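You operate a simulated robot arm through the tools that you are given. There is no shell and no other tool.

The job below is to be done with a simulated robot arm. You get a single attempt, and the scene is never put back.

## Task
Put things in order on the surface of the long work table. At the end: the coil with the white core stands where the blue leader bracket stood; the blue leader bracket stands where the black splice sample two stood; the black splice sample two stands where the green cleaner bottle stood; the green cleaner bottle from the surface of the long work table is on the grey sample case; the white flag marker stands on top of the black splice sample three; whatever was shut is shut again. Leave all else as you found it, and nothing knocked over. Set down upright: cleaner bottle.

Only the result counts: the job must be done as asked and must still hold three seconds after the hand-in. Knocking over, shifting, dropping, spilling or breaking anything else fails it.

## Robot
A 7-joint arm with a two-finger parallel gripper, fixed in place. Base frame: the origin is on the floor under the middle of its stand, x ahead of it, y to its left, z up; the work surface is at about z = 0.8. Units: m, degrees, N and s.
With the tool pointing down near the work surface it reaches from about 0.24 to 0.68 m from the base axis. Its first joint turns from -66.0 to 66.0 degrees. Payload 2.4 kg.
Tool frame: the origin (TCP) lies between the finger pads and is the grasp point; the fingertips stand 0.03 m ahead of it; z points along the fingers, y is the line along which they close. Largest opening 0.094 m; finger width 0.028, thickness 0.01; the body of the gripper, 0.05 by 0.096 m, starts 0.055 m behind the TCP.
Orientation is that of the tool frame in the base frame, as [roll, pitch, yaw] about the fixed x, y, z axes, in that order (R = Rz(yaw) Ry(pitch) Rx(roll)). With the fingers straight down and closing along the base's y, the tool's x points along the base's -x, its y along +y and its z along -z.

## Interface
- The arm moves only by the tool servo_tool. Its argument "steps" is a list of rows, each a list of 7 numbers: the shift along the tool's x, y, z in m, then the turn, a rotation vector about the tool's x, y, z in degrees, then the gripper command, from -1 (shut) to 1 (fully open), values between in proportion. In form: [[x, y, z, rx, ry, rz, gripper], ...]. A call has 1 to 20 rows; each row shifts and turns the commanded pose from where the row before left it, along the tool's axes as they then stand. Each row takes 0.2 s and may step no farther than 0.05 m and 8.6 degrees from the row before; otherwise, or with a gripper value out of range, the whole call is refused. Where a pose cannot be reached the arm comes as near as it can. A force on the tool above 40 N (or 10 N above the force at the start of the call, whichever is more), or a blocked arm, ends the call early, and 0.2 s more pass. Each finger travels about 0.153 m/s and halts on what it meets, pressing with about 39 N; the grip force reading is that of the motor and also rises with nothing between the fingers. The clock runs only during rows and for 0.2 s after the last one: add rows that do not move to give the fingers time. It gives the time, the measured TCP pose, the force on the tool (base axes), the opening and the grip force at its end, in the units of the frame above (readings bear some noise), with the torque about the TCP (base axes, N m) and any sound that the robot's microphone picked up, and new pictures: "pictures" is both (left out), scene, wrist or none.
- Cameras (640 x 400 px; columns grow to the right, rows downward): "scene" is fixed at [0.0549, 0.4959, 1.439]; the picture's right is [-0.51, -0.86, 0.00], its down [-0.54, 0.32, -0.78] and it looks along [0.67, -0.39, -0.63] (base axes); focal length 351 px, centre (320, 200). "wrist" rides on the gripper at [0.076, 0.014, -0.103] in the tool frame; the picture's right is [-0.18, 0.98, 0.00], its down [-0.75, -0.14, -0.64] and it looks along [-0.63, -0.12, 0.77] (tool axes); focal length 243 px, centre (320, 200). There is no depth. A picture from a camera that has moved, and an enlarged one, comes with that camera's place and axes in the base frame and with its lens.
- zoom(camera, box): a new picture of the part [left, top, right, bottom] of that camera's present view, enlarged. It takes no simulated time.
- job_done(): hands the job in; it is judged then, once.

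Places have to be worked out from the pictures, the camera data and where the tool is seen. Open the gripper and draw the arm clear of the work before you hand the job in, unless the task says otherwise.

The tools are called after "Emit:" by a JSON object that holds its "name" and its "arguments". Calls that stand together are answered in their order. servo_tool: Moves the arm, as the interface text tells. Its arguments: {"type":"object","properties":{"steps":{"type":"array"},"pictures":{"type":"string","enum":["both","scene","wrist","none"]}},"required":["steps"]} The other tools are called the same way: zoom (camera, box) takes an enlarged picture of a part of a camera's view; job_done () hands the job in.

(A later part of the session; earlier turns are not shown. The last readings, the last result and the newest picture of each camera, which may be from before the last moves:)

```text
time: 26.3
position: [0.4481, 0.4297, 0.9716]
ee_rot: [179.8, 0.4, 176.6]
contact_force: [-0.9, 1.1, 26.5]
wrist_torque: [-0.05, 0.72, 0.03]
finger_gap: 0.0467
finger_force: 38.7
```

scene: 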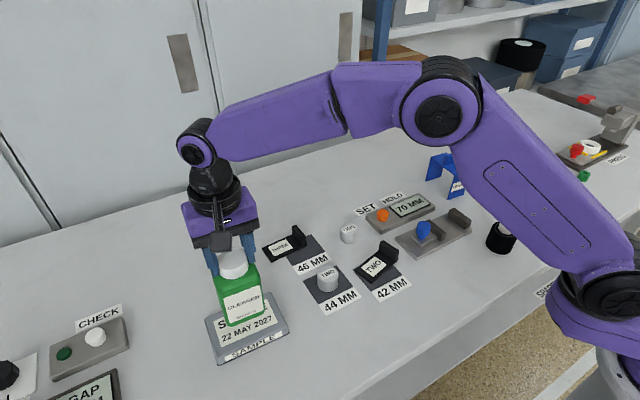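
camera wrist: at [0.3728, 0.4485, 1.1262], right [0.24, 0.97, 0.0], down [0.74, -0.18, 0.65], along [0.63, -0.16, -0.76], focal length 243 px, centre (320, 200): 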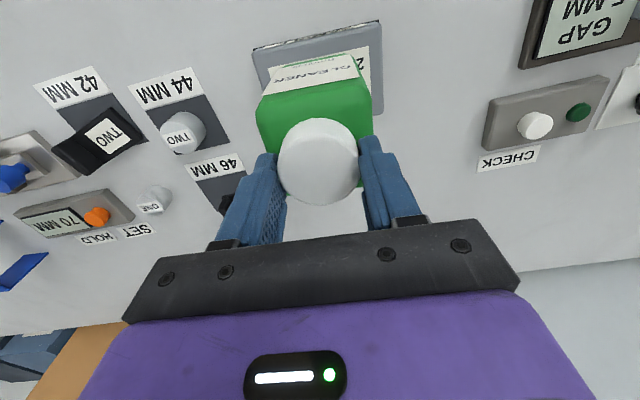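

Contact with the case top (26 N). I'll ease up slightly and open the fingers.

Emit:
{"name": "servo_tool", "arguments": {"steps": [[0, 0, -0.0015, 0, 0, 0, -1], [0, 0, 0, 0, 0, 0, -1], [0, 0, 0, 0, 0, 0, 0.15], [0, 0, 0, 0, 0, 0, 0.5], [0, 0, 0, 0, 0, 0, 0.5]], "pictures": "none"}}

Emit:
{"name": "zoom", "arguments": {"camera": "scene", "box": [160, 220, 340, 380]}}

Emit:
{"name": "zoom", "arguments": {"camera": "wrist", "box": [200, 20, 460, 220]}}

```text
time: 27.5
position: [0.4488, 0.4268, 0.9697]
ee_rot: [-179.9, 0.2, 176.5]
contact_force: [1.1, -1.2, 10.9]
wrist_torque: [0.33, 0.02, -0.06]
finger_gap: 0.0695
finger_force: 0.0
```

```text
2.50 times, centred on (250, 300) of scene
camera zoom: at [0.0547, 0.4957, 1.4391], right [-0.51, -0.86, 0.0], down [-0.54, 0.32, -0.78], along [0.67, -0.39, -0.63], focal length 877 px, centre (495, -50)
```

zoom: 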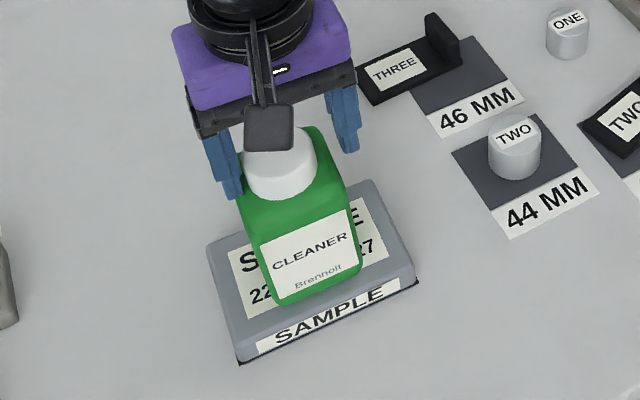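

```text
2.00 times, centred on (330, 120) of wrist
camera zoom: at [0.3735, 0.4471, 1.0716], right [0.24, 0.97, 0.0], down [0.74, -0.18, 0.65], along [0.63, -0.16, -0.76], focal length 485 px, centre (300, 360)
```

zoom: 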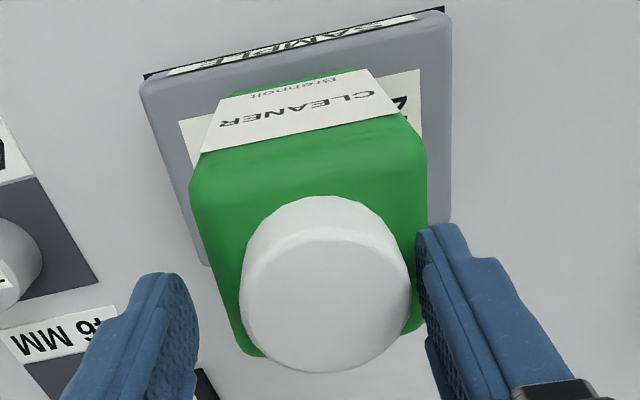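

One fingertip seems to be pressing on the bottle's shoulder (about 11 N). I'll rise straight up a few millimetres and check that the bottle settles upright.

Emit:
{"name": "servo_tool", "arguments": {"steps": [[0, 0, -0.002, 0, 0, 0, 0.5], [0, 0, -0.002, 0, 0, 0, 0.5], [0, 0, 0, 0, 0, 0, 0.5]], "pictures": "none"}}

Emit:
{"name": "zoom", "arguments": {"camera": "scene", "box": [160, 220, 340, 380]}}

Emit:
{"name": "zoom", "arguments": {"camera": "wrist", "box": [200, 20, 460, 220]}}

```text
time: 28.3
position: [0.4477, 0.4281, 0.9734]
ee_rot: [-179.9, 0.3, 176.5]
contact_force: [0.6, 0.1, -0.1]
wrist_torque: [0.01, 0.02, -0.04]
finger_gap: 0.0705
finger_force: 0.0
```

```text
2.50 times, centred on (250, 300) of scene
camera zoom: at [0.0549, 0.4959, 1.439], right [-0.51, -0.86, 0.0], down [-0.54, 0.32, -0.78], along [0.67, -0.39, -0.63], focal length 877 px, centre (495, -50)
```

zoom: 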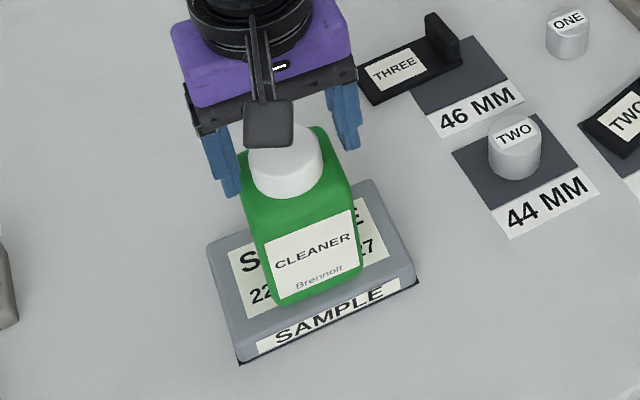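

```text
2.00 times, centred on (330, 120) of wrist
camera zoom: at [0.3729, 0.4471, 1.0749], right [0.24, 0.97, 0.0], down [0.74, -0.18, 0.64], along [0.62, -0.16, -0.76], focal length 485 px, centre (300, 360)
```

zoom: 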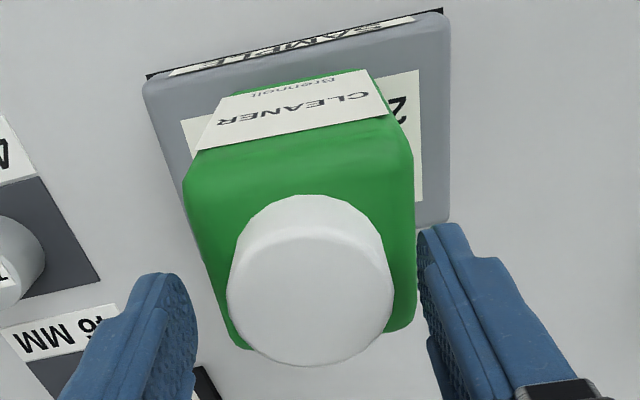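

The bottle settled flat and there's no contact force. I'll rise clear and confirm.

Emit:
{"name": "servo_tool", "arguments": {"steps": [[0, 0, -0.005, 0, 0, 0, 0.5], [0, 0, -0.015, 0, 0, 0, 0.5], [0, 0, -0.03, 0, 0, 0, 0.6], [0, 0, -0.045, 0, 0, 0, 1], [0, 0, -0.045, 0, 0, 0, 1], [0, 0, 0, 0, 0, 0, 1]], "pictures": "both"}}

Emit:
{"name": "zoom", "arguments": {"camera": "scene", "box": [160, 220, 340, 380]}}

Emit:
{"name": "zoom", "arguments": {"camera": "wrist", "box": [200, 20, 460, 220]}}

```text
time: 29.7
position: [0.4492, 0.4272, 1.1138]
ee_rot: [-179.9, 0.2, 176.6]
contact_force: [0.3, -1.1, 0.6]
wrist_torque: [-0.01, 0.01, -0.01]
finger_gap: 0.0941
finger_force: 0.2
camera wrist: at [0.3747, 0.4473, 1.2152], right [0.24, 0.97, 0.0], down [0.74, -0.18, 0.64], along [0.63, -0.16, -0.76], focal length 243 px, centre (320, 200)
```

scene: 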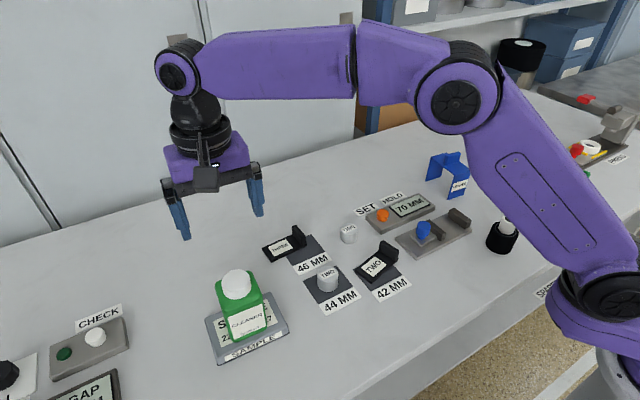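
wrist: 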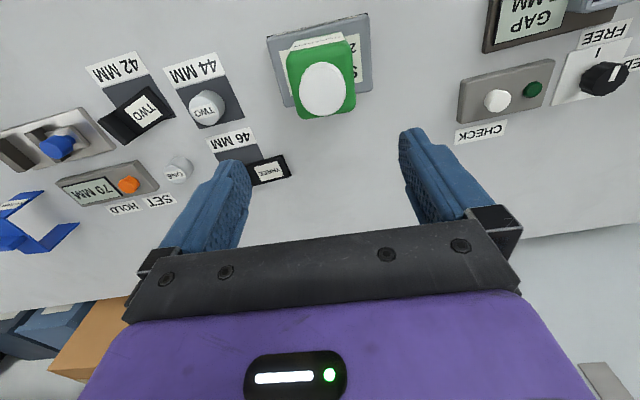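

```text
2.50 times, centred on (250, 300) of scene
camera zoom: at [0.0549, 0.4959, 1.439], right [-0.51, -0.86, 0.0], down [-0.54, 0.32, -0.78], along [0.67, -0.39, -0.63], focal length 877 px, centre (495, -50)
```

zoom: 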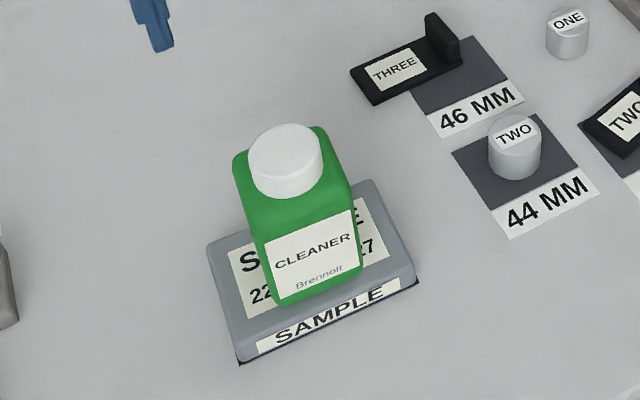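

```text
2.00 times, centred on (330, 120) of wrist
camera zoom: at [0.3747, 0.4473, 1.2152], right [0.24, 0.97, 0.0], down [0.74, -0.18, 0.64], along [0.63, -0.16, -0.76], focal length 485 px, centre (300, 360)
```

zoom: 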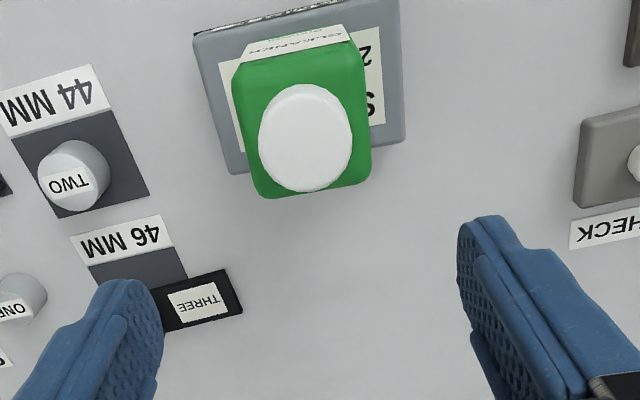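

The bottle is upright on the case and the case hasn't moved. Next I'll go look closely at splice sample two (and three).

Emit:
{"name": "servo_tool", "arguments": {"steps": [[0.0036, -0.0412, 0, 0, 0, 0, 1], [0.0036, -0.0412, 0, 0, 0, 0, 1], [0.0036, -0.0412, 0, 0, 0, 0, 1], [0.0036, -0.0412, 0, 0, 0, 0, 1], [0.0036, -0.0412, 0, 0, 0, 0, 1], [0.0036, -0.0412, 0, 0, 0, 0, 1], [0.0036, -0.0412, 0, 0, 0, 0, 1], [0.0036, -0.0412, 0, 0, 0, 0, 1], [0, 0, 0.03, 0, 0, -3.5, 1], [0, 0, 0, 0, 0, 0, 1]], "pictures": "both"}}

Emit:
{"name": "zoom", "arguments": {"camera": "wrist", "box": [220, 0, 440, 160]}}

Emit:
{"name": "zoom", "arguments": {"camera": "scene", "box": [320, 220, 440, 320]}}

```text
time: 31.9
position: [0.3973, 0.1003, 1.0848]
ee_rot: [-179.8, 0.3, -179.8]
contact_force: [0.4, -0.6, 0.9]
wrist_torque: [0.0, 0.01, 0.01]
finger_gap: 0.0939
finger_force: 0.1
camera wrist: at [0.3203, 0.1154, 1.187], right [0.18, 0.98, 0.0], down [0.75, -0.14, 0.65], along [0.63, -0.12, -0.76], focal length 243 px, centre (320, 200)
```

scene: 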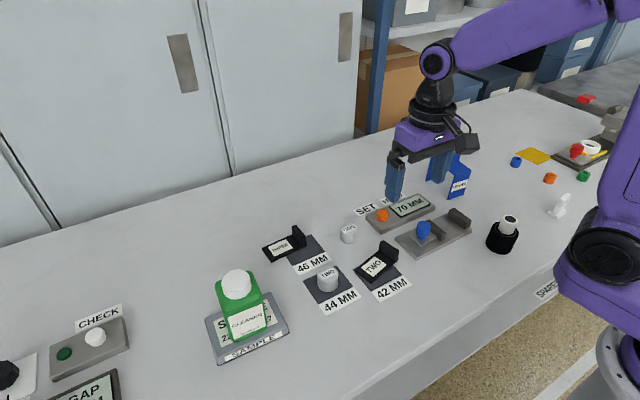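
wrist: 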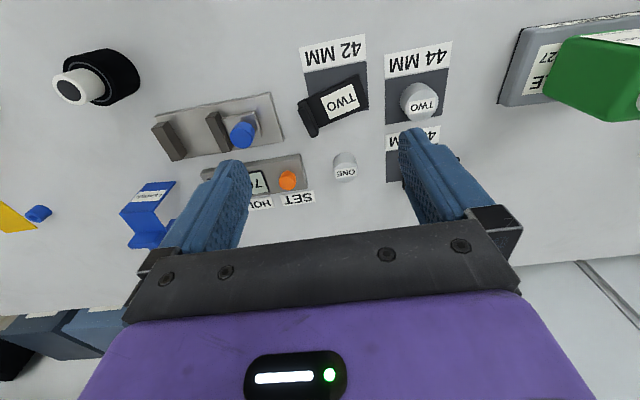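

```text
2.50 times, centred on (330, 80) of wrist
camera zoom: at [0.3203, 0.1154, 1.187], right [0.18, 0.98, 0.0], down [0.75, -0.14, 0.65], along [0.63, -0.12, -0.76], focal length 606 px, centre (295, 500)
```

zoom: 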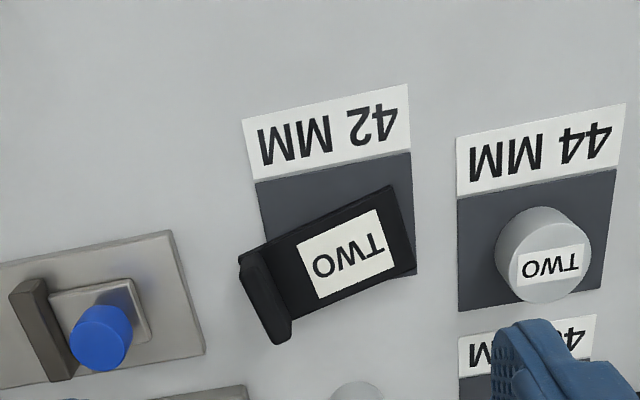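

```text
4.00 times, centred on (380, 270) of scene
camera zoom: at [0.0549, 0.4959, 1.439], right [-0.51, -0.86, 0.0], down [-0.54, 0.32, -0.78], along [0.67, -0.39, -0.63], focal length 1404 px, centre (80, -80)
```

zoom: 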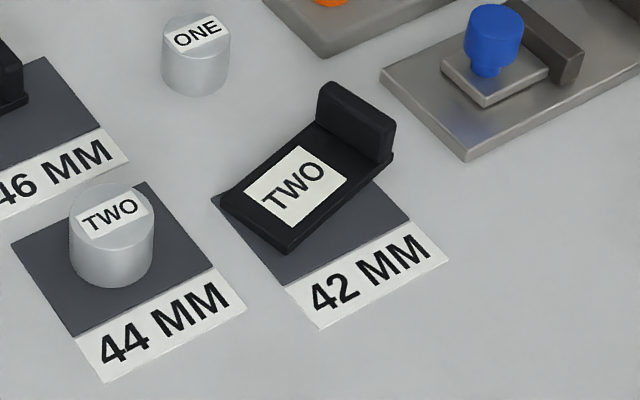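

Splice two is about 0.098 × 0.046 m, centred near (0.451,0.108). Its upright grip tab is near (0.462,0.067), with its thin direction turned about 15° from base y. I'll hover over the tab with the gripper turned to match.

Emit:
{"name": "servo_tool", "arguments": {"steps": [[-0.0325, -0.0165, 0.02, 0, 0, 0, 1], [-0.0325, -0.0165, 0.02, 0, 0, 0, 1], [0, 0, 0.02, 0, 0, -7.4, 1], [0, 0, 0.02, 0, 0, -7.4, 1], [0, 0, 0.02, 0, 0, 0, 1], [0, 0, 0, 0, 0, 0, 1]], "pictures": "both"}}

Emit:
{"name": "zoom", "arguments": {"camera": "wrist", "box": [220, 40, 440, 200]}}

Emit:
{"name": "zoom", "arguments": {"camera": "scene", "box": [320, 180, 460, 300]}}

```text
time: 33.3
position: [0.465, 0.0669, 0.9842]
ee_rot: [-179.8, 0.2, -165.1]
contact_force: [0.2, 0.9, 0.1]
wrist_torque: [-0.01, 0.01, -0.01]
finger_gap: 0.0939
finger_force: 0.1
camera wrist: at [0.3888, 0.0621, 1.0863], right [-0.07, 1.0, 0.0], down [0.76, 0.06, 0.64], along [0.64, 0.05, -0.76], focal length 243 px, centre (320, 200)
```

scene: 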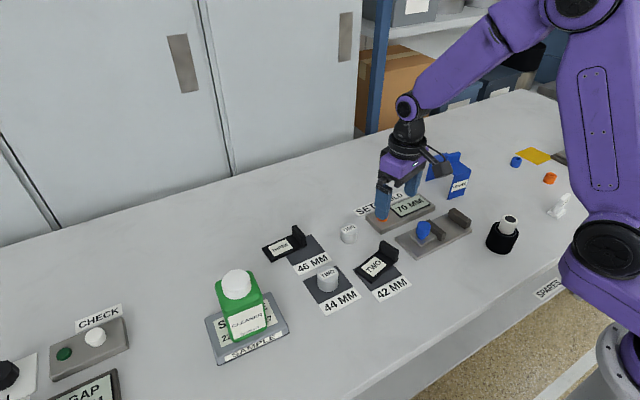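
wrist: 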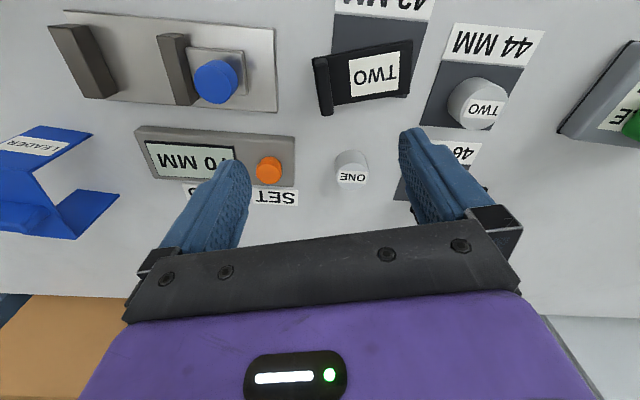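

```text
2.50 times, centred on (330, 120) of wrist
camera zoom: at [0.3888, 0.0621, 1.0863], right [-0.07, 1.0, 0.0], down [0.76, 0.06, 0.64], along [0.64, 0.05, -0.76], focal length 606 px, centre (295, 400)
```

zoom: 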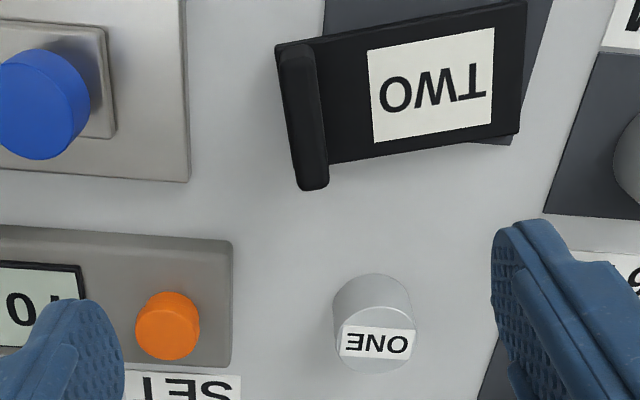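

```text
3.33 times, centred on (390, 240) of scene
camera zoom: at [0.0549, 0.4959, 1.439], right [-0.51, -0.86, 0.0], down [-0.54, 0.32, -0.78], along [0.67, -0.39, -0.63], focal length 1170 px, centre (87, 67)
```

zoom: 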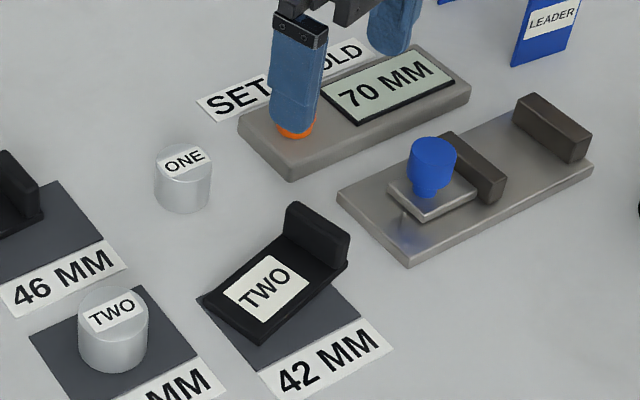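

The tab top is centred near (0.457,0.070) and turned about 13°. I'll narrow the opening to about 0.05 so the outer finger stays off the gauge plate, align, and lower partway.

Emit:
{"name": "servo_tool", "arguments": {"steps": [[0.007, 0.005, 0.02, 0, 0, 1.7, 0.06], [0, 0, 0.03, 0, 0, 0, 0.06], [0, 0, 0.03, 0, 0, 0, 0.06], [0, 0, 0, 0, 0, 0, 0.06]], "pictures": "both"}}

Emit:
{"name": "zoom", "arguments": {"camera": "wrist", "box": [220, 60, 440, 220]}}

Emit:
{"name": "zoom", "arguments": {"camera": "scene", "box": [320, 180, 460, 300]}}

```text
time: 34.3
position: [0.458, 0.0707, 0.9062]
ee_rot: [-179.8, 0.2, -166.7]
contact_force: [0.6, 0.0, -0.1]
wrist_torque: [-0.01, -0.05, -0.02]
finger_gap: 0.0499
finger_force: 0.1
camera wrist: at [0.3811, 0.0677, 1.0081], right [-0.04, 1.0, 0.0], down [0.76, 0.04, 0.65], along [0.64, 0.03, -0.76], focal length 243 px, centre (320, 200)
```

scene: 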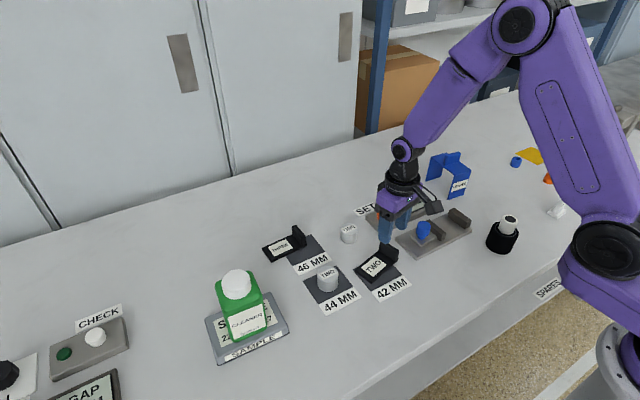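
wrist: 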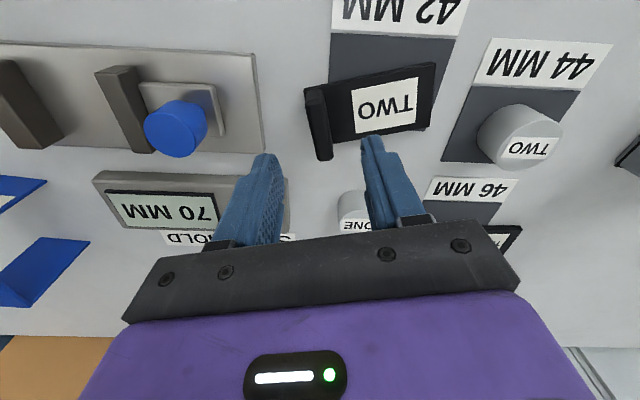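

```text
2.50 times, centred on (330, 140) of wrist
camera zoom: at [0.3811, 0.0677, 1.0081], right [-0.04, 1.0, 0.0], down [0.76, 0.04, 0.65], along [0.64, 0.03, -0.76], focal length 606 px, centre (295, 350)
```

zoom: 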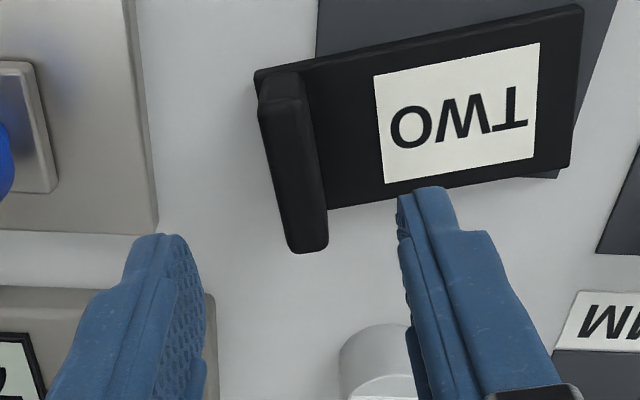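

```text
3.33 times, centred on (390, 240) of scene
camera zoom: at [0.0549, 0.4959, 1.439], right [-0.51, -0.86, 0.0], down [-0.54, 0.32, -0.78], along [0.67, -0.39, -0.63], focal length 1170 px, centre (87, 67)
```

zoom: 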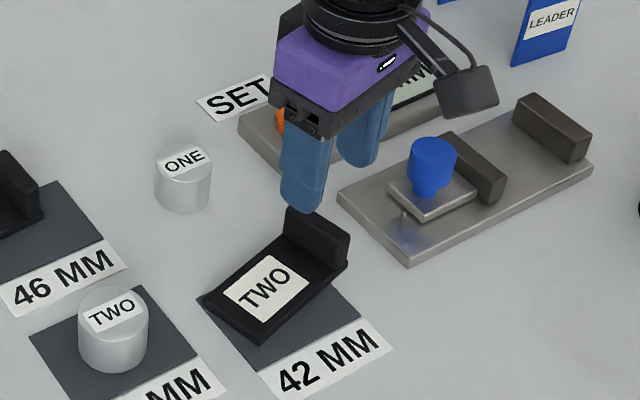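

The tab is centred between the fingers. I'll descend to TCP z≈0.85 so the tips straddle it just above the plate.

Emit:
{"name": "servo_tool", "arguments": {"steps": [[0, 0, 0.025, 0, 0, 0, 0.06], [0, 0, 0.02, 0, 0, 0, 0.06], [0, 0, 0.011, 0, 0, 0, 0.06], [0, 0, 0, 0, 0, 0, 0.06]], "pictures": "none"}}

Emit:
{"name": "zoom", "arguments": {"camera": "wrist", "box": [220, 80, 440, 240]}}

Emit:
{"name": "zoom", "arguments": {"camera": "scene", "box": [320, 180, 460, 300]}}

```text
time: 35.3
position: [0.4593, 0.0692, 0.8501]
ee_rot: [-179.9, 0.1, -166.8]
contact_force: [-0.1, 1.0, -0.4]
wrist_torque: [-0.02, 0.0, 0.0]
finger_gap: 0.0498
finger_force: 0.0
```

```text
2.50 times, centred on (330, 160) of wrist
camera zoom: at [0.3823, 0.0664, 0.9516], right [-0.04, 1.0, 0.0], down [0.76, 0.04, 0.65], along [0.64, 0.03, -0.76], focal length 606 px, centre (295, 300)
```

zoom: 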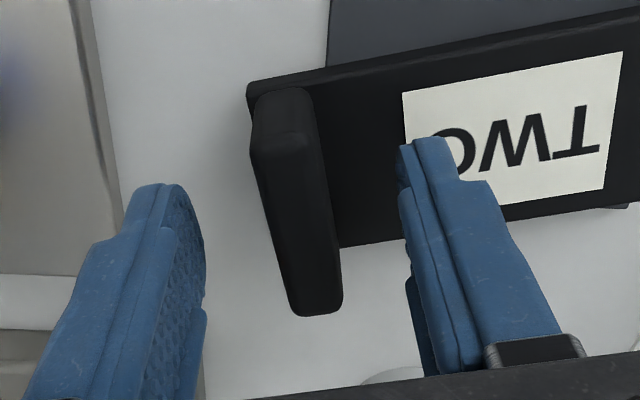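

```text
3.33 times, centred on (390, 240) of scene
camera zoom: at [0.0549, 0.4959, 1.439], right [-0.51, -0.86, 0.0], down [-0.54, 0.32, -0.78], along [0.67, -0.39, -0.63], focal length 1170 px, centre (87, 67)
```

zoom: 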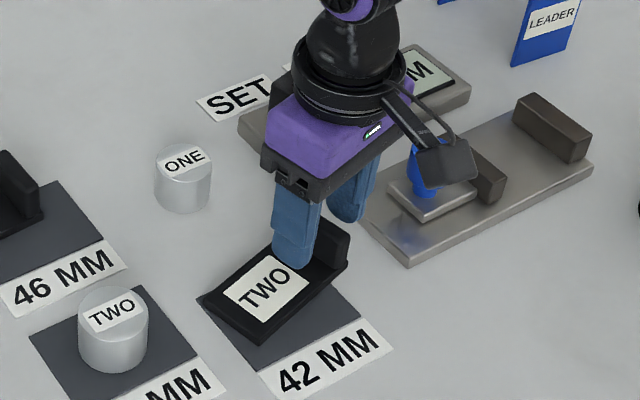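

The tab is between the pads. I'll go 4 mm lower for more engagement and close gently.

Emit:
{"name": "servo_tool", "arguments": {"steps": [[0, 0, 0.004, 0, 0, 0, 0.06], [0, 0, 0, 0, 0, 0, 0.06], [0, 0, 0, 0, 0, 0, -0.3], [0, 0, 0, 0, 0, 0, -1], [0, 0, 0, 0, 0, 0, -1], [0, 0, 0, 0, 0, 0, -1]], "pictures": "none"}}

Emit:
{"name": "zoom", "arguments": {"camera": "wrist", "box": [220, 80, 440, 240]}}

Emit:
{"name": "zoom", "arguments": {"camera": "scene", "box": [320, 180, 460, 300]}}

```text
time: 36.7
position: [0.4589, 0.0699, 0.8459]
ee_rot: [-179.8, 0.2, -166.8]
contact_force: [-0.8, 1.2, 1.9]
wrist_torque: [0.2, 0.06, 0.07]
finger_gap: 0.0127
finger_force: 38.8
```

```text
2.50 times, centred on (330, 160) of wrist
camera zoom: at [0.3815, 0.067, 0.9474], right [-0.04, 1.0, 0.0], down [0.76, 0.04, 0.64], along [0.64, 0.03, -0.76], focal length 606 px, centre (295, 300)
```

zoom: 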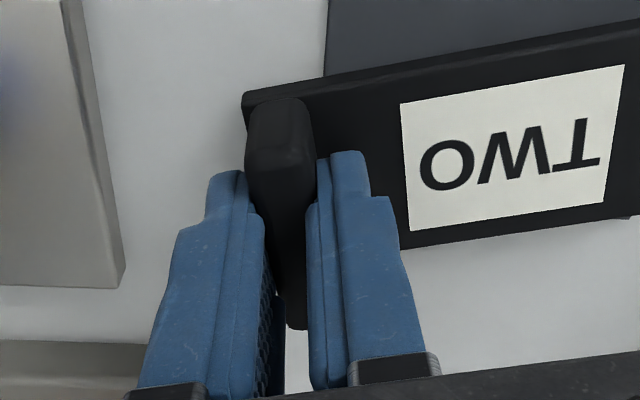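

```text
3.33 times, centred on (390, 240) of scene
camera zoom: at [0.0548, 0.4959, 1.439], right [-0.51, -0.86, 0.0], down [-0.54, 0.32, -0.78], along [0.67, -0.39, -0.63], focal length 1170 px, centre (87, 67)
```

zoom: 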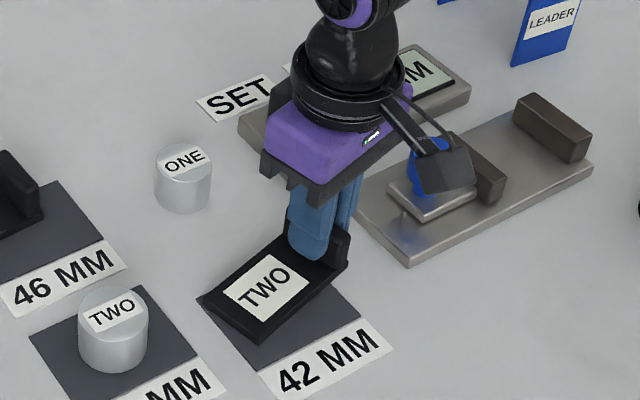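

Tab gripped at 0.0127 with the plate not moved. I'll lift straight up slowly and check it hangs level.

Emit:
{"name": "servo_tool", "arguments": {"steps": [[0, 0, -0.005, 0, 0, 0, -1], [0, 0, -0.01, 0, 0, 0, -1], [0, 0, -0.02, 0, 0, 0, -1], [0, 0, -0.03, 0, 0, 0, -1], [0, 0, 0, 0, 0, 0, -1]], "pictures": "none"}}

Emit:
{"name": "zoom", "arguments": {"camera": "wrist", "box": [220, 80, 440, 240]}}

Emit:
{"name": "zoom", "arguments": {"camera": "scene", "box": [320, 180, 460, 300]}}

```text
time: 37.9
position: [0.4582, 0.0703, 0.9101]
ee_rot: [-179.7, 0.1, -166.8]
contact_force: [0.6, -0.5, -0.4]
wrist_torque: [0.01, -0.02, 0.0]
finger_gap: 0.0129
finger_force: 38.8
```

```text
2.50 times, centred on (330, 160) of wrist
camera zoom: at [0.3794, 0.0686, 1.0121], right [-0.04, 1.0, 0.0], down [0.76, 0.04, 0.64], along [0.64, 0.03, -0.76], focal length 606 px, centre (295, 300)
```

zoom: 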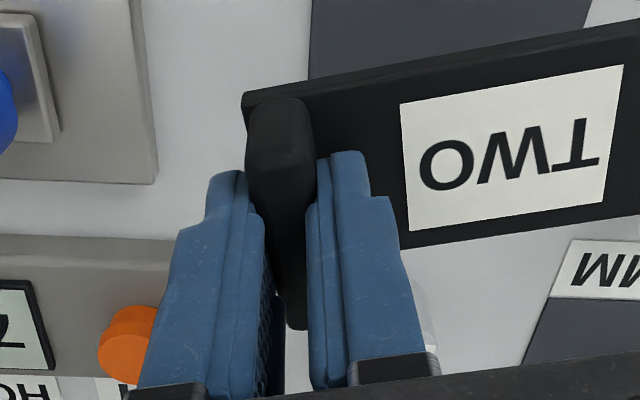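

```text
3.33 times, centred on (390, 240) of scene
camera zoom: at [0.0549, 0.4959, 1.439], right [-0.51, -0.86, 0.0], down [-0.54, 0.32, -0.78], along [0.67, -0.39, -0.63], focal length 1170 px, centre (87, 67)
```

zoom: 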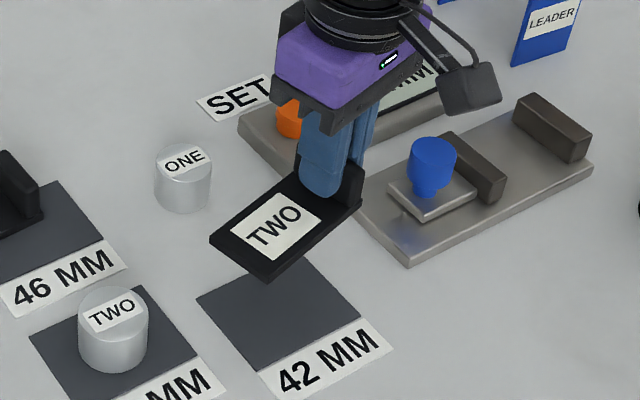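

It hangs level. I'll raise to z≈1.0 and translate 0.441 m toward −y to the bottle's old place.

Emit:
{"name": "servo_tool", "arguments": {"steps": [[0, 0, -0.03, 0, 0, 0, -1], [0, 0, -0.03, 0, 0, 0, -1], [0, 0, -0.03, 0, 0, 0, -1], [0.0043, -0.0179, 0, 0, 0, 0, -1], [0.0086, -0.0357, 0, 0, 0, 0, -1], [0.0086, -0.0357, 0, 0, 0, 0, -1], [0.0086, -0.0357, 0, 0, 0, 0, -1], [0.0086, -0.0357, 0, 0, 0, 0, -1], [0.0086, -0.0357, 0, 0, 0, 0, -1], [0.0086, -0.0357, 0, 0, 0, 0, -1], [0.0086, -0.0357, 0, 0, 0, 0, -1], [0.0086, -0.0357, 0, 0, 0, 0, -1], [0.0086, -0.0357, 0, 0, 0, 0, -1], [0.0086, -0.0357, 0, 0, 0, 0, -1], [0.0086, -0.0357, 0, 0, 0, 0, -1], [0.0043, -0.0179, 0, 0, 0, 0, -1], [0, 0, 0, 0, 0, 0, -1]], "pictures": "both"}}

Emit:
{"name": "zoom", "arguments": {"camera": "wrist", "box": [180, 20, 500, 240]}}

Emit:
{"name": "zoom", "arguments": {"camera": "scene", "box": [430, 110, 590, 230]}}

```text
time: 41.5
position: [0.455, -0.3695, 1.0016]
ee_rot: [-179.7, 0.3, -166.8]
contact_force: [0.1, -0.6, -0.9]
wrist_torque: [0.01, -0.02, 0.03]
finger_gap: 0.0131
finger_force: 39.2
camera wrist: at [0.3784, -0.3725, 1.103], right [-0.04, 1.0, 0.0], down [0.76, 0.04, 0.64], along [0.64, 0.03, -0.76], focal length 243 px, centre (320, 200)
```

scene: 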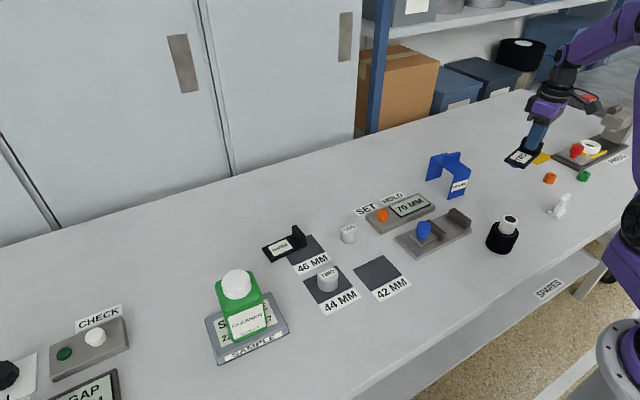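
wrist: 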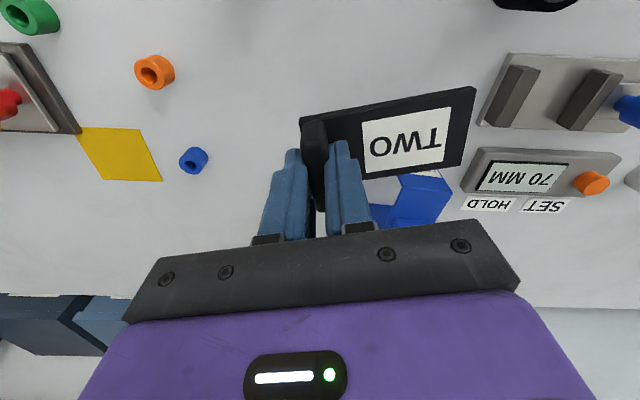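

```text
1.82 times, centred on (340, 130) of wrist
camera zoom: at [0.3784, -0.3725, 1.103], right [-0.04, 1.0, 0.0], down [0.76, 0.04, 0.64], along [0.64, 0.03, -0.76], focal length 441 px, centre (284, 327)
```

zoom: 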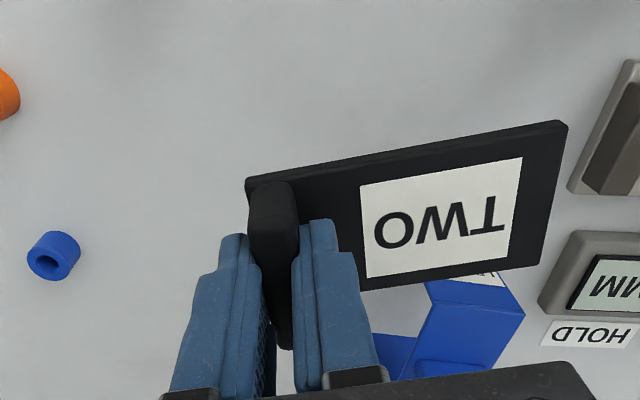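

```text
3.33 times, centred on (510, 170) of scene
camera zoom: at [0.0549, 0.4959, 1.439], right [-0.51, -0.86, 0.0], down [-0.54, 0.32, -0.78], along [0.67, -0.39, -0.63], focal length 1170 px, centre (-313, 300)
```

zoom: 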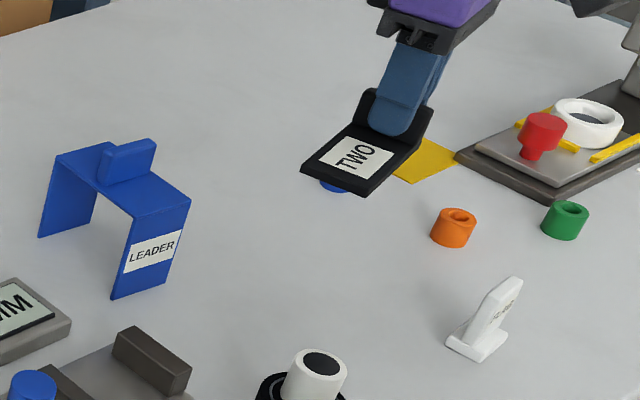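

The plate's centre is over (0.452,-0.334), and nothing lies beneath. I'll descend toward the pick height and creep for contact at the end.

Emit:
{"name": "servo_tool", "arguments": {"steps": [[0, 0, 0.03, 0, 0, 0, -1], [0, 0, 0.035, 0, 0, 0, -1], [0, 0, 0.035, 0, 0, 0, -1], [0, 0, 0.03, 0, 0, 0, -1], [0, 0, 0.015, 0, 0, 0, -1], [0, 0, 0.005, 0, 0, 0, -1], [0, 0, 0, 0, 0, 0, -1]], "pictures": "none"}}

Emit:
{"name": "zoom", "arguments": {"camera": "scene", "box": [430, 110, 590, 230]}}

```text
time: 43.1
position: [0.4549, -0.3712, 0.8529]
ee_rot: [-179.8, 0.2, -166.7]
contact_force: [-0.2, -0.4, -1.2]
wrist_torque: [-0.02, -0.01, 0.0]
finger_gap: 0.0128
finger_force: 38.9
```

```text
3.33 times, centred on (510, 170) of scene
camera zoom: at [0.0549, 0.4959, 1.439], right [-0.51, -0.86, 0.0], down [-0.54, 0.32, -0.78], along [0.67, -0.39, -0.63], focal length 1170 px, centre (-313, 300)
```

zoom: 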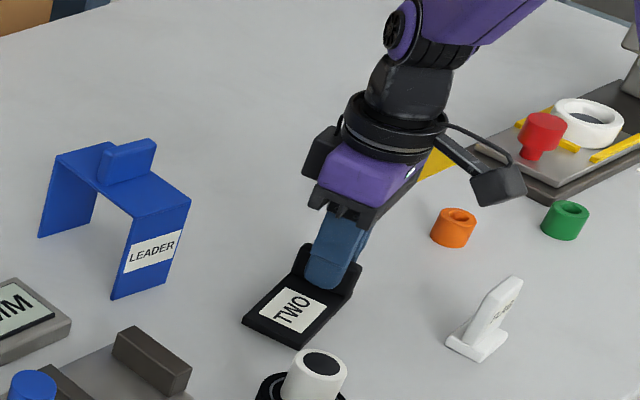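

Emit:
{"name": "servo_tool", "arguments": {"steps": [[0, 0, 0.002, 0, 0, 0, -1], [0, 0, 0.002, 0, 0, 0, -1], [0, 0, 0.0015, 0, 0, 0, -1], [0, 0, 0.0015, 0, 0, 0, -1], [0, 0, 0, 0, 0, 0, -1]], "pictures": "none"}}

```text
time: 44.3
position: [0.454, -0.3704, 0.8454]
ee_rot: [-179.8, 0.1, -166.8]
contact_force: [-0.5, 1.2, -0.3]
wrist_torque: [0.03, -0.03, -0.01]
finger_gap: 0.013
finger_force: 39.2
```

No contact yet; I'll continue in 1 mm steps.

Emit:
{"name": "servo_tool", "arguments": {"steps": [[0, 0, 0.001, 0, 0, 0, -1], [0, 0, 0.001, 0, 0, 0, -1], [0, 0, 0.001, 0, 0, 0, -1], [0, 0, 0, 0, 0, 0, -1]], "pictures": "none"}}

```text
time: 45.3
position: [0.4546, -0.3716, 0.8429]
ee_rot: [-179.7, 0.3, -166.8]
contact_force: [-4.1, 2.9, 31.5]
wrist_torque: [0.43, 0.26, 0.07]
finger_gap: 0.0129
finger_force: 38.5
```

It's on the table. I'll ease up 1 mm and open.

Emit:
{"name": "servo_tool", "arguments": {"steps": [[0, 0, -0.001, 0, 0, 0, -1], [0, 0, 0, 0, 0, 0, -1], [0, 0, 0, 0, 0, 0, -0.6], [0, 0, 0, 0, 0, 0, -0.2], [0, 0, 0, 0, 0, 0, 0.06], [0, 0, 0, 0, 0, 0, 0.06]], "pictures": "none"}}

Emit:
{"name": "zoom", "arguments": {"camera": "wrist", "box": [220, 80, 440, 240]}}

Emit:
{"name": "zoom", "arguments": {"camera": "scene", "box": [430, 110, 590, 230]}}

```text
time: 46.7
position: [0.4534, -0.3709, 0.8431]
ee_rot: [-179.8, 0.1, -166.8]
contact_force: [0.4, 0.2, 0.5]
wrist_torque: [0.03, -0.02, 0.01]
finger_gap: 0.0498
finger_force: 0.1
```

```text
2.50 times, centred on (330, 160) of wrist
camera zoom: at [0.3773, -0.3733, 0.9438], right [-0.04, 1.0, 0.0], down [0.76, 0.04, 0.64], along [0.64, 0.03, -0.76], focal length 606 px, centre (295, 300)
```

zoom: 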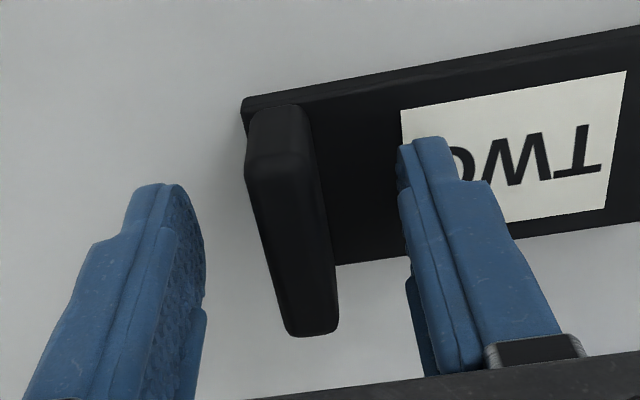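

```text
3.33 times, centred on (510, 170) of scene
camera zoom: at [0.0549, 0.4959, 1.439], right [-0.51, -0.86, 0.0], down [-0.54, 0.32, -0.78], along [0.67, -0.39, -0.63], focal length 1170 px, centre (-313, 300)
```

zoom: 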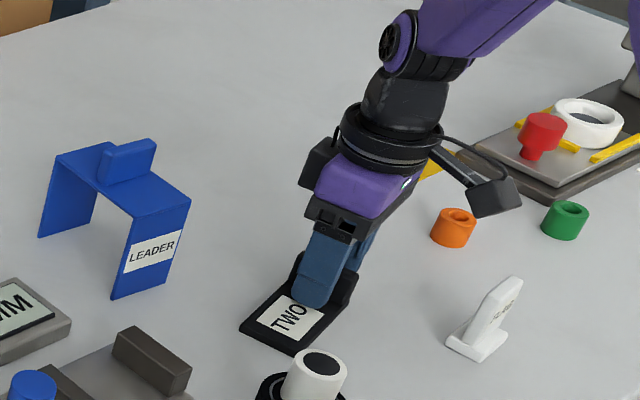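

Splice two stands released at the bottle's old place. I'll rise straight up and look at the bracket next.

Emit:
{"name": "servo_tool", "arguments": {"steps": [[0, 0, -0.01, 0, 0, 0, 0.06], [0, 0, -0.03, 0, 0, 0, 0.06], [0, 0, -0.04, 0, 0, 0, 0.06], [0, 0, -0.04, 0, 0, 0, 0.06], [0, 0, -0.04, 0, 0, 0, 0.06], [0, 0, -0.04, 0, 0, 0, 0.06], [-0.02, 0.04, 0, 0, 0, 0, 0.3], [-0.02, 0.04, 0, 0, 0, 0, 0.3], [0, 0, 0, 0, 0, 0, 0.3]], "pictures": "both"}}

Emit:
{"name": "zoom", "arguments": {"camera": "wrist", "box": [220, 60, 440, 220]}}

Emit:
{"name": "zoom", "arguments": {"camera": "scene", "box": [410, 130, 570, 240]}}

```text
time: 48.7
position: [0.4719, -0.2835, 1.044]
ee_rot: [-179.9, 0.2, -166.9]
contact_force: [-0.1, 0.3, -0.6]
wrist_torque: [0.04, -0.03, -0.04]
finger_gap: 0.0611
finger_force: 0.1
camera wrist: at [0.3952, -0.2854, 1.1447], right [-0.04, 1.0, 0.0], down [0.76, 0.04, 0.64], along [0.64, 0.03, -0.76], focal length 243 px, centre (320, 200)
```

scene: 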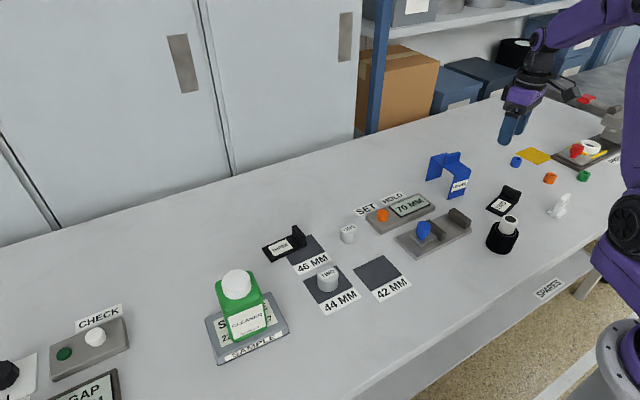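
wrist: 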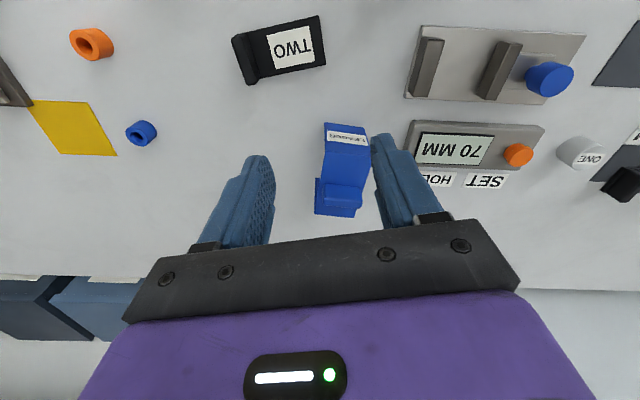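

```text
2.50 times, centred on (330, 140) of wrist
camera zoom: at [0.3952, -0.2854, 1.1447], right [-0.04, 1.0, 0.0], down [0.76, 0.04, 0.64], along [0.64, 0.03, -0.76], focal length 606 px, centre (295, 350)
```

zoom: 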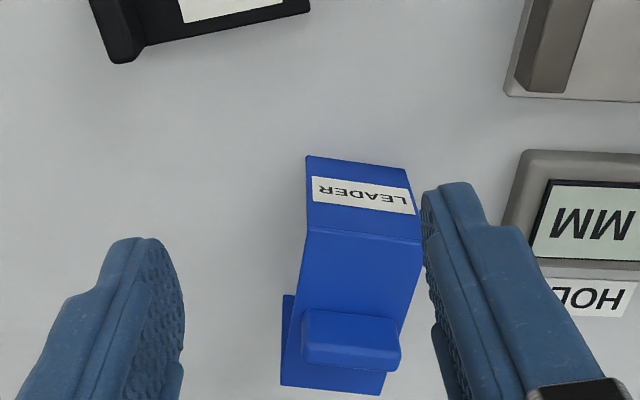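

```text
3.64 times, centred on (490, 185) of scene
camera zoom: at [0.0549, 0.4959, 1.439], right [-0.51, -0.86, 0.0], down [-0.54, 0.32, -0.78], along [0.67, -0.39, -0.63], focal length 1276 px, centre (-298, 254)
```

zoom: 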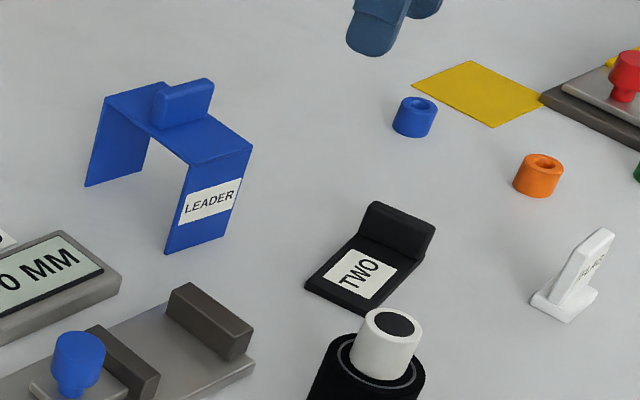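

Emit:
{"name": "zoom", "arguments": {"camera": "wrist", "box": [300, 110, 380, 225]}}

Emit:
{"name": "zoom", "arguments": {"camera": "scene", "box": [425, 145, 485, 205]}}

```text
3.48 times, centred on (340, 168) of wrist
camera zoom: at [0.3952, -0.2854, 1.1447], right [-0.04, 1.0, 0.0], down [0.76, 0.04, 0.64], along [0.64, 0.03, -0.76], focal length 844 px, centre (250, 313)
```

zoom: 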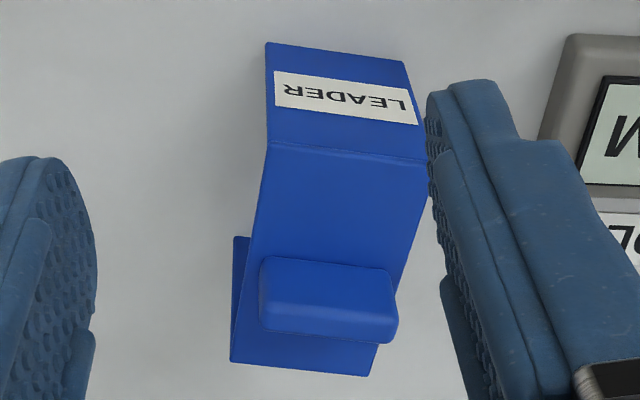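

```text
6.67 times, centred on (455, 175) of scene
camera zoom: at [0.0549, 0.4959, 1.439], right [-0.51, -0.86, 0.0], down [-0.54, 0.32, -0.78], along [0.67, -0.39, -0.63], focal length 2339 px, centre (-580, 367)
```

zoom: 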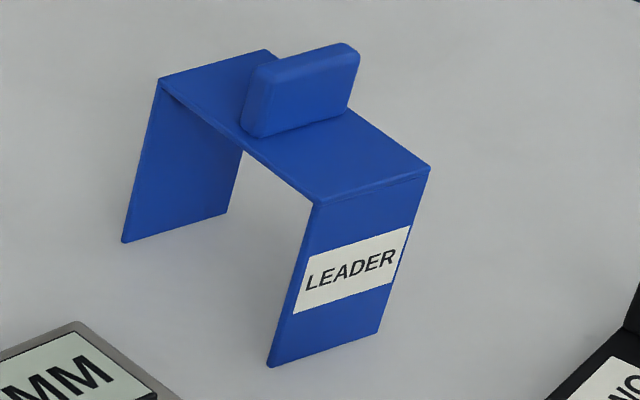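

The bracket's top plate is at z≈0.885, centred (0.591,-0.249) and turned about -5.7°. Its grip tab is at the centre, thin along x. I'll go above it and turn the gripper about +71° so the fingers close along the bracket's length.

Emit:
{"name": "servo_tool", "arguments": {"steps": [[-0.0416, 0.0023, 0, 0, 0, 0, 0.06], [-0.0416, 0.0023, 0, 0, 0, 0, 0.06], [-0.0416, 0.0023, 0, 0, 0, 0, 0.06], [0, 0, 0, 0, 0, -7.9, 0.06], [0, 0, 0, 0, 0, -7.9, 0.06], [0, 0, 0, 0, 0, -7.9, 0.06], [0, 0, 0, 0, 0, -7.9, 0.06], [0, 0, 0, 0, 0, -7.9, 0.06], [0, 0, 0, 0, 0, -7.9, 0.06], [0, 0, 0, 0, 0, -7.9, 0.06], [0, 0, 0, 0, 0, -7.9, 0.06], [0, 0, 0, 0, 0, -7.9, 0.06], [0, 0, 0, 0, 0, 0, 0.06]], "pictures": "both"}}

Emit:
{"name": "zoom", "arguments": {"camera": "wrist", "box": [220, 60, 440, 220]}}

Emit:
{"name": "zoom", "arguments": {"camera": "scene", "box": [400, 80, 540, 220]}}

```text
time: 51.5
position: [0.5951, -0.2476, 1.0428]
ee_rot: [-179.8, 0.0, -95.6]
contact_force: [0.9, 0.0, 0.7]
wrist_torque: [0.0, -0.04, 0.01]
finger_gap: 0.0497
finger_force: 0.1
camera wrist: at [0.5737, -0.3212, 1.1451], right [-0.96, 0.28, 0.0], down [0.21, 0.74, 0.64], along [0.18, 0.61, -0.77], focal length 243 px, centre (320, 200)
```

scene: 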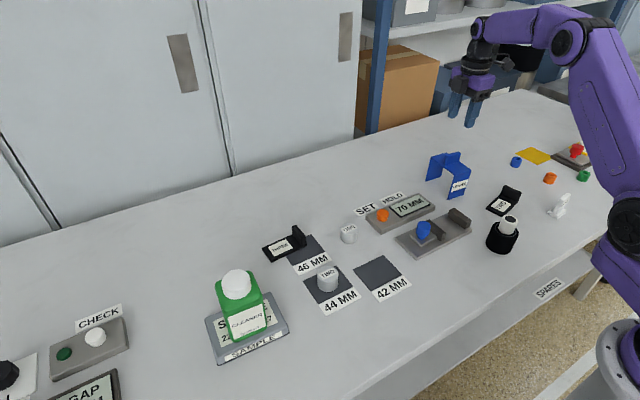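
wrist: 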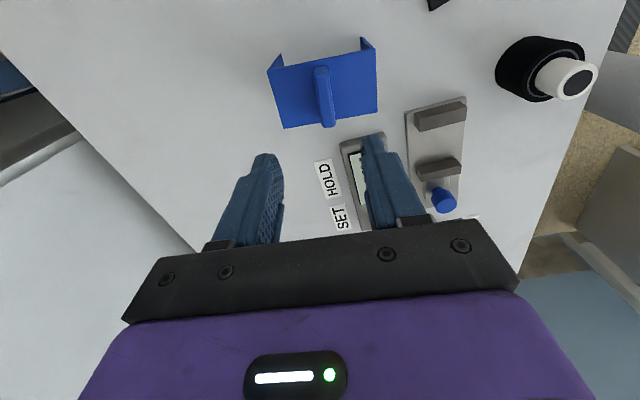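

```text
2.50 times, centred on (330, 140) of wrist
camera zoom: at [0.5737, -0.3212, 1.1451], right [-0.96, 0.28, 0.0], down [0.21, 0.74, 0.64], along [0.18, 0.61, -0.77], focal length 606 px, centre (295, 350)
```

zoom: 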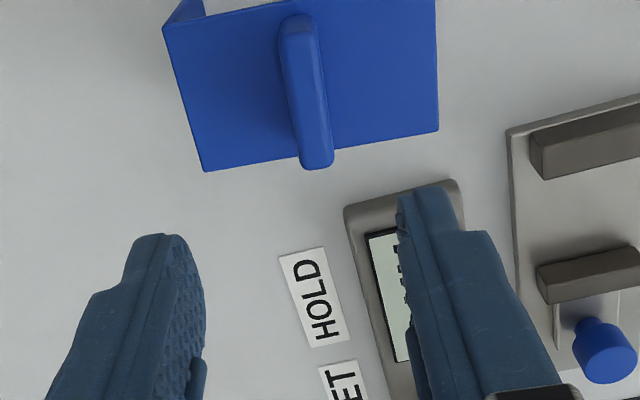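

```text
2.86 times, centred on (470, 150) of scene
camera zoom: at [0.0549, 0.4959, 1.439], right [-0.51, -0.86, 0.0], down [-0.54, 0.32, -0.78], along [0.67, -0.39, -0.63], focal length 1002 px, centre (-109, 343)
```

zoom: 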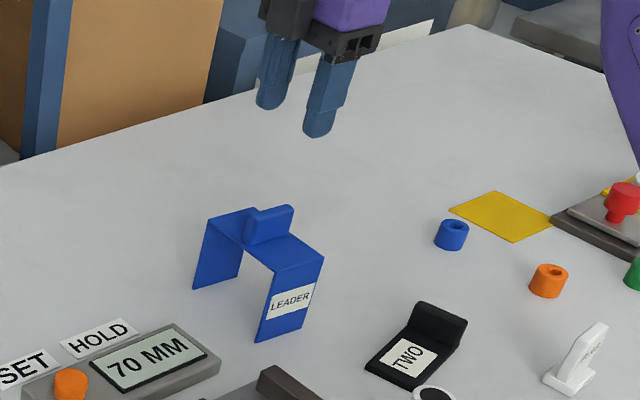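

The gripper is aligned with the tab (centre ≈ (0.590,-0.250)). I'll correct a few millimetres and descend to just above it for a final check.

Emit:
{"name": "servo_tool", "arguments": {"steps": [[0.0021, 0.0044, 0.02, 0, 0, 0, 0.06], [0, 0, 0.03, 0, 0, 0, 0.06], [0, 0, 0.03, 0, 0, 0, 0.06], [0, 0, 0, 0, 0, 0, 0.06]], "pictures": "none"}}

Emit:
{"name": "zoom", "arguments": {"camera": "wrist", "box": [220, 60, 440, 220]}}

Emit:
{"name": "zoom", "arguments": {"camera": "scene", "box": [400, 80, 540, 220]}}

```text
time: 52.5
position: [0.593, -0.2503, 0.9621]
ee_rot: [-179.8, -0.1, -95.8]
contact_force: [0.7, 0.3, 0.2]
wrist_torque: [-0.01, 0.02, -0.02]
finger_gap: 0.0496
finger_force: 0.1
```

```text
2.50 times, centred on (330, 140) of wrist
camera zoom: at [0.5699, -0.3232, 1.0643], right [-0.96, 0.28, 0.0], down [0.21, 0.74, 0.64], along [0.18, 0.61, -0.77], focal length 606 px, centre (295, 350)
```

zoom: 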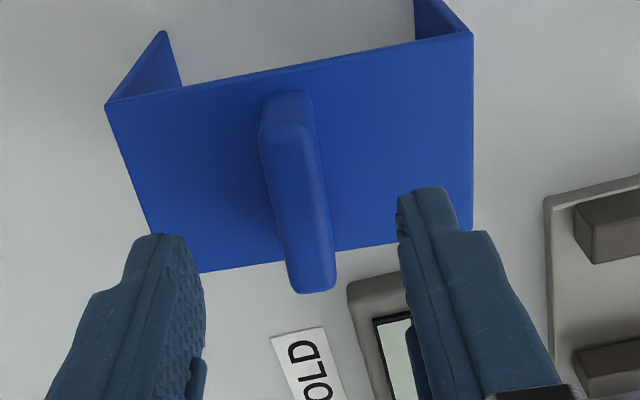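

```text
2.86 times, centred on (470, 150) of scene
camera zoom: at [0.0549, 0.4959, 1.439], right [-0.51, -0.86, 0.0], down [-0.54, 0.32, -0.78], along [0.67, -0.39, -0.63], focal length 1002 px, centre (-109, 343)
```

zoom: 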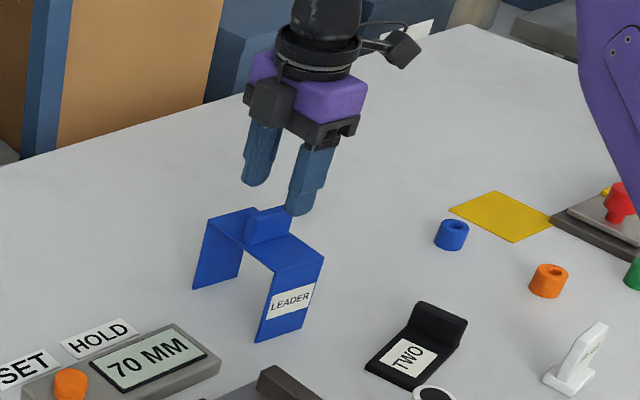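

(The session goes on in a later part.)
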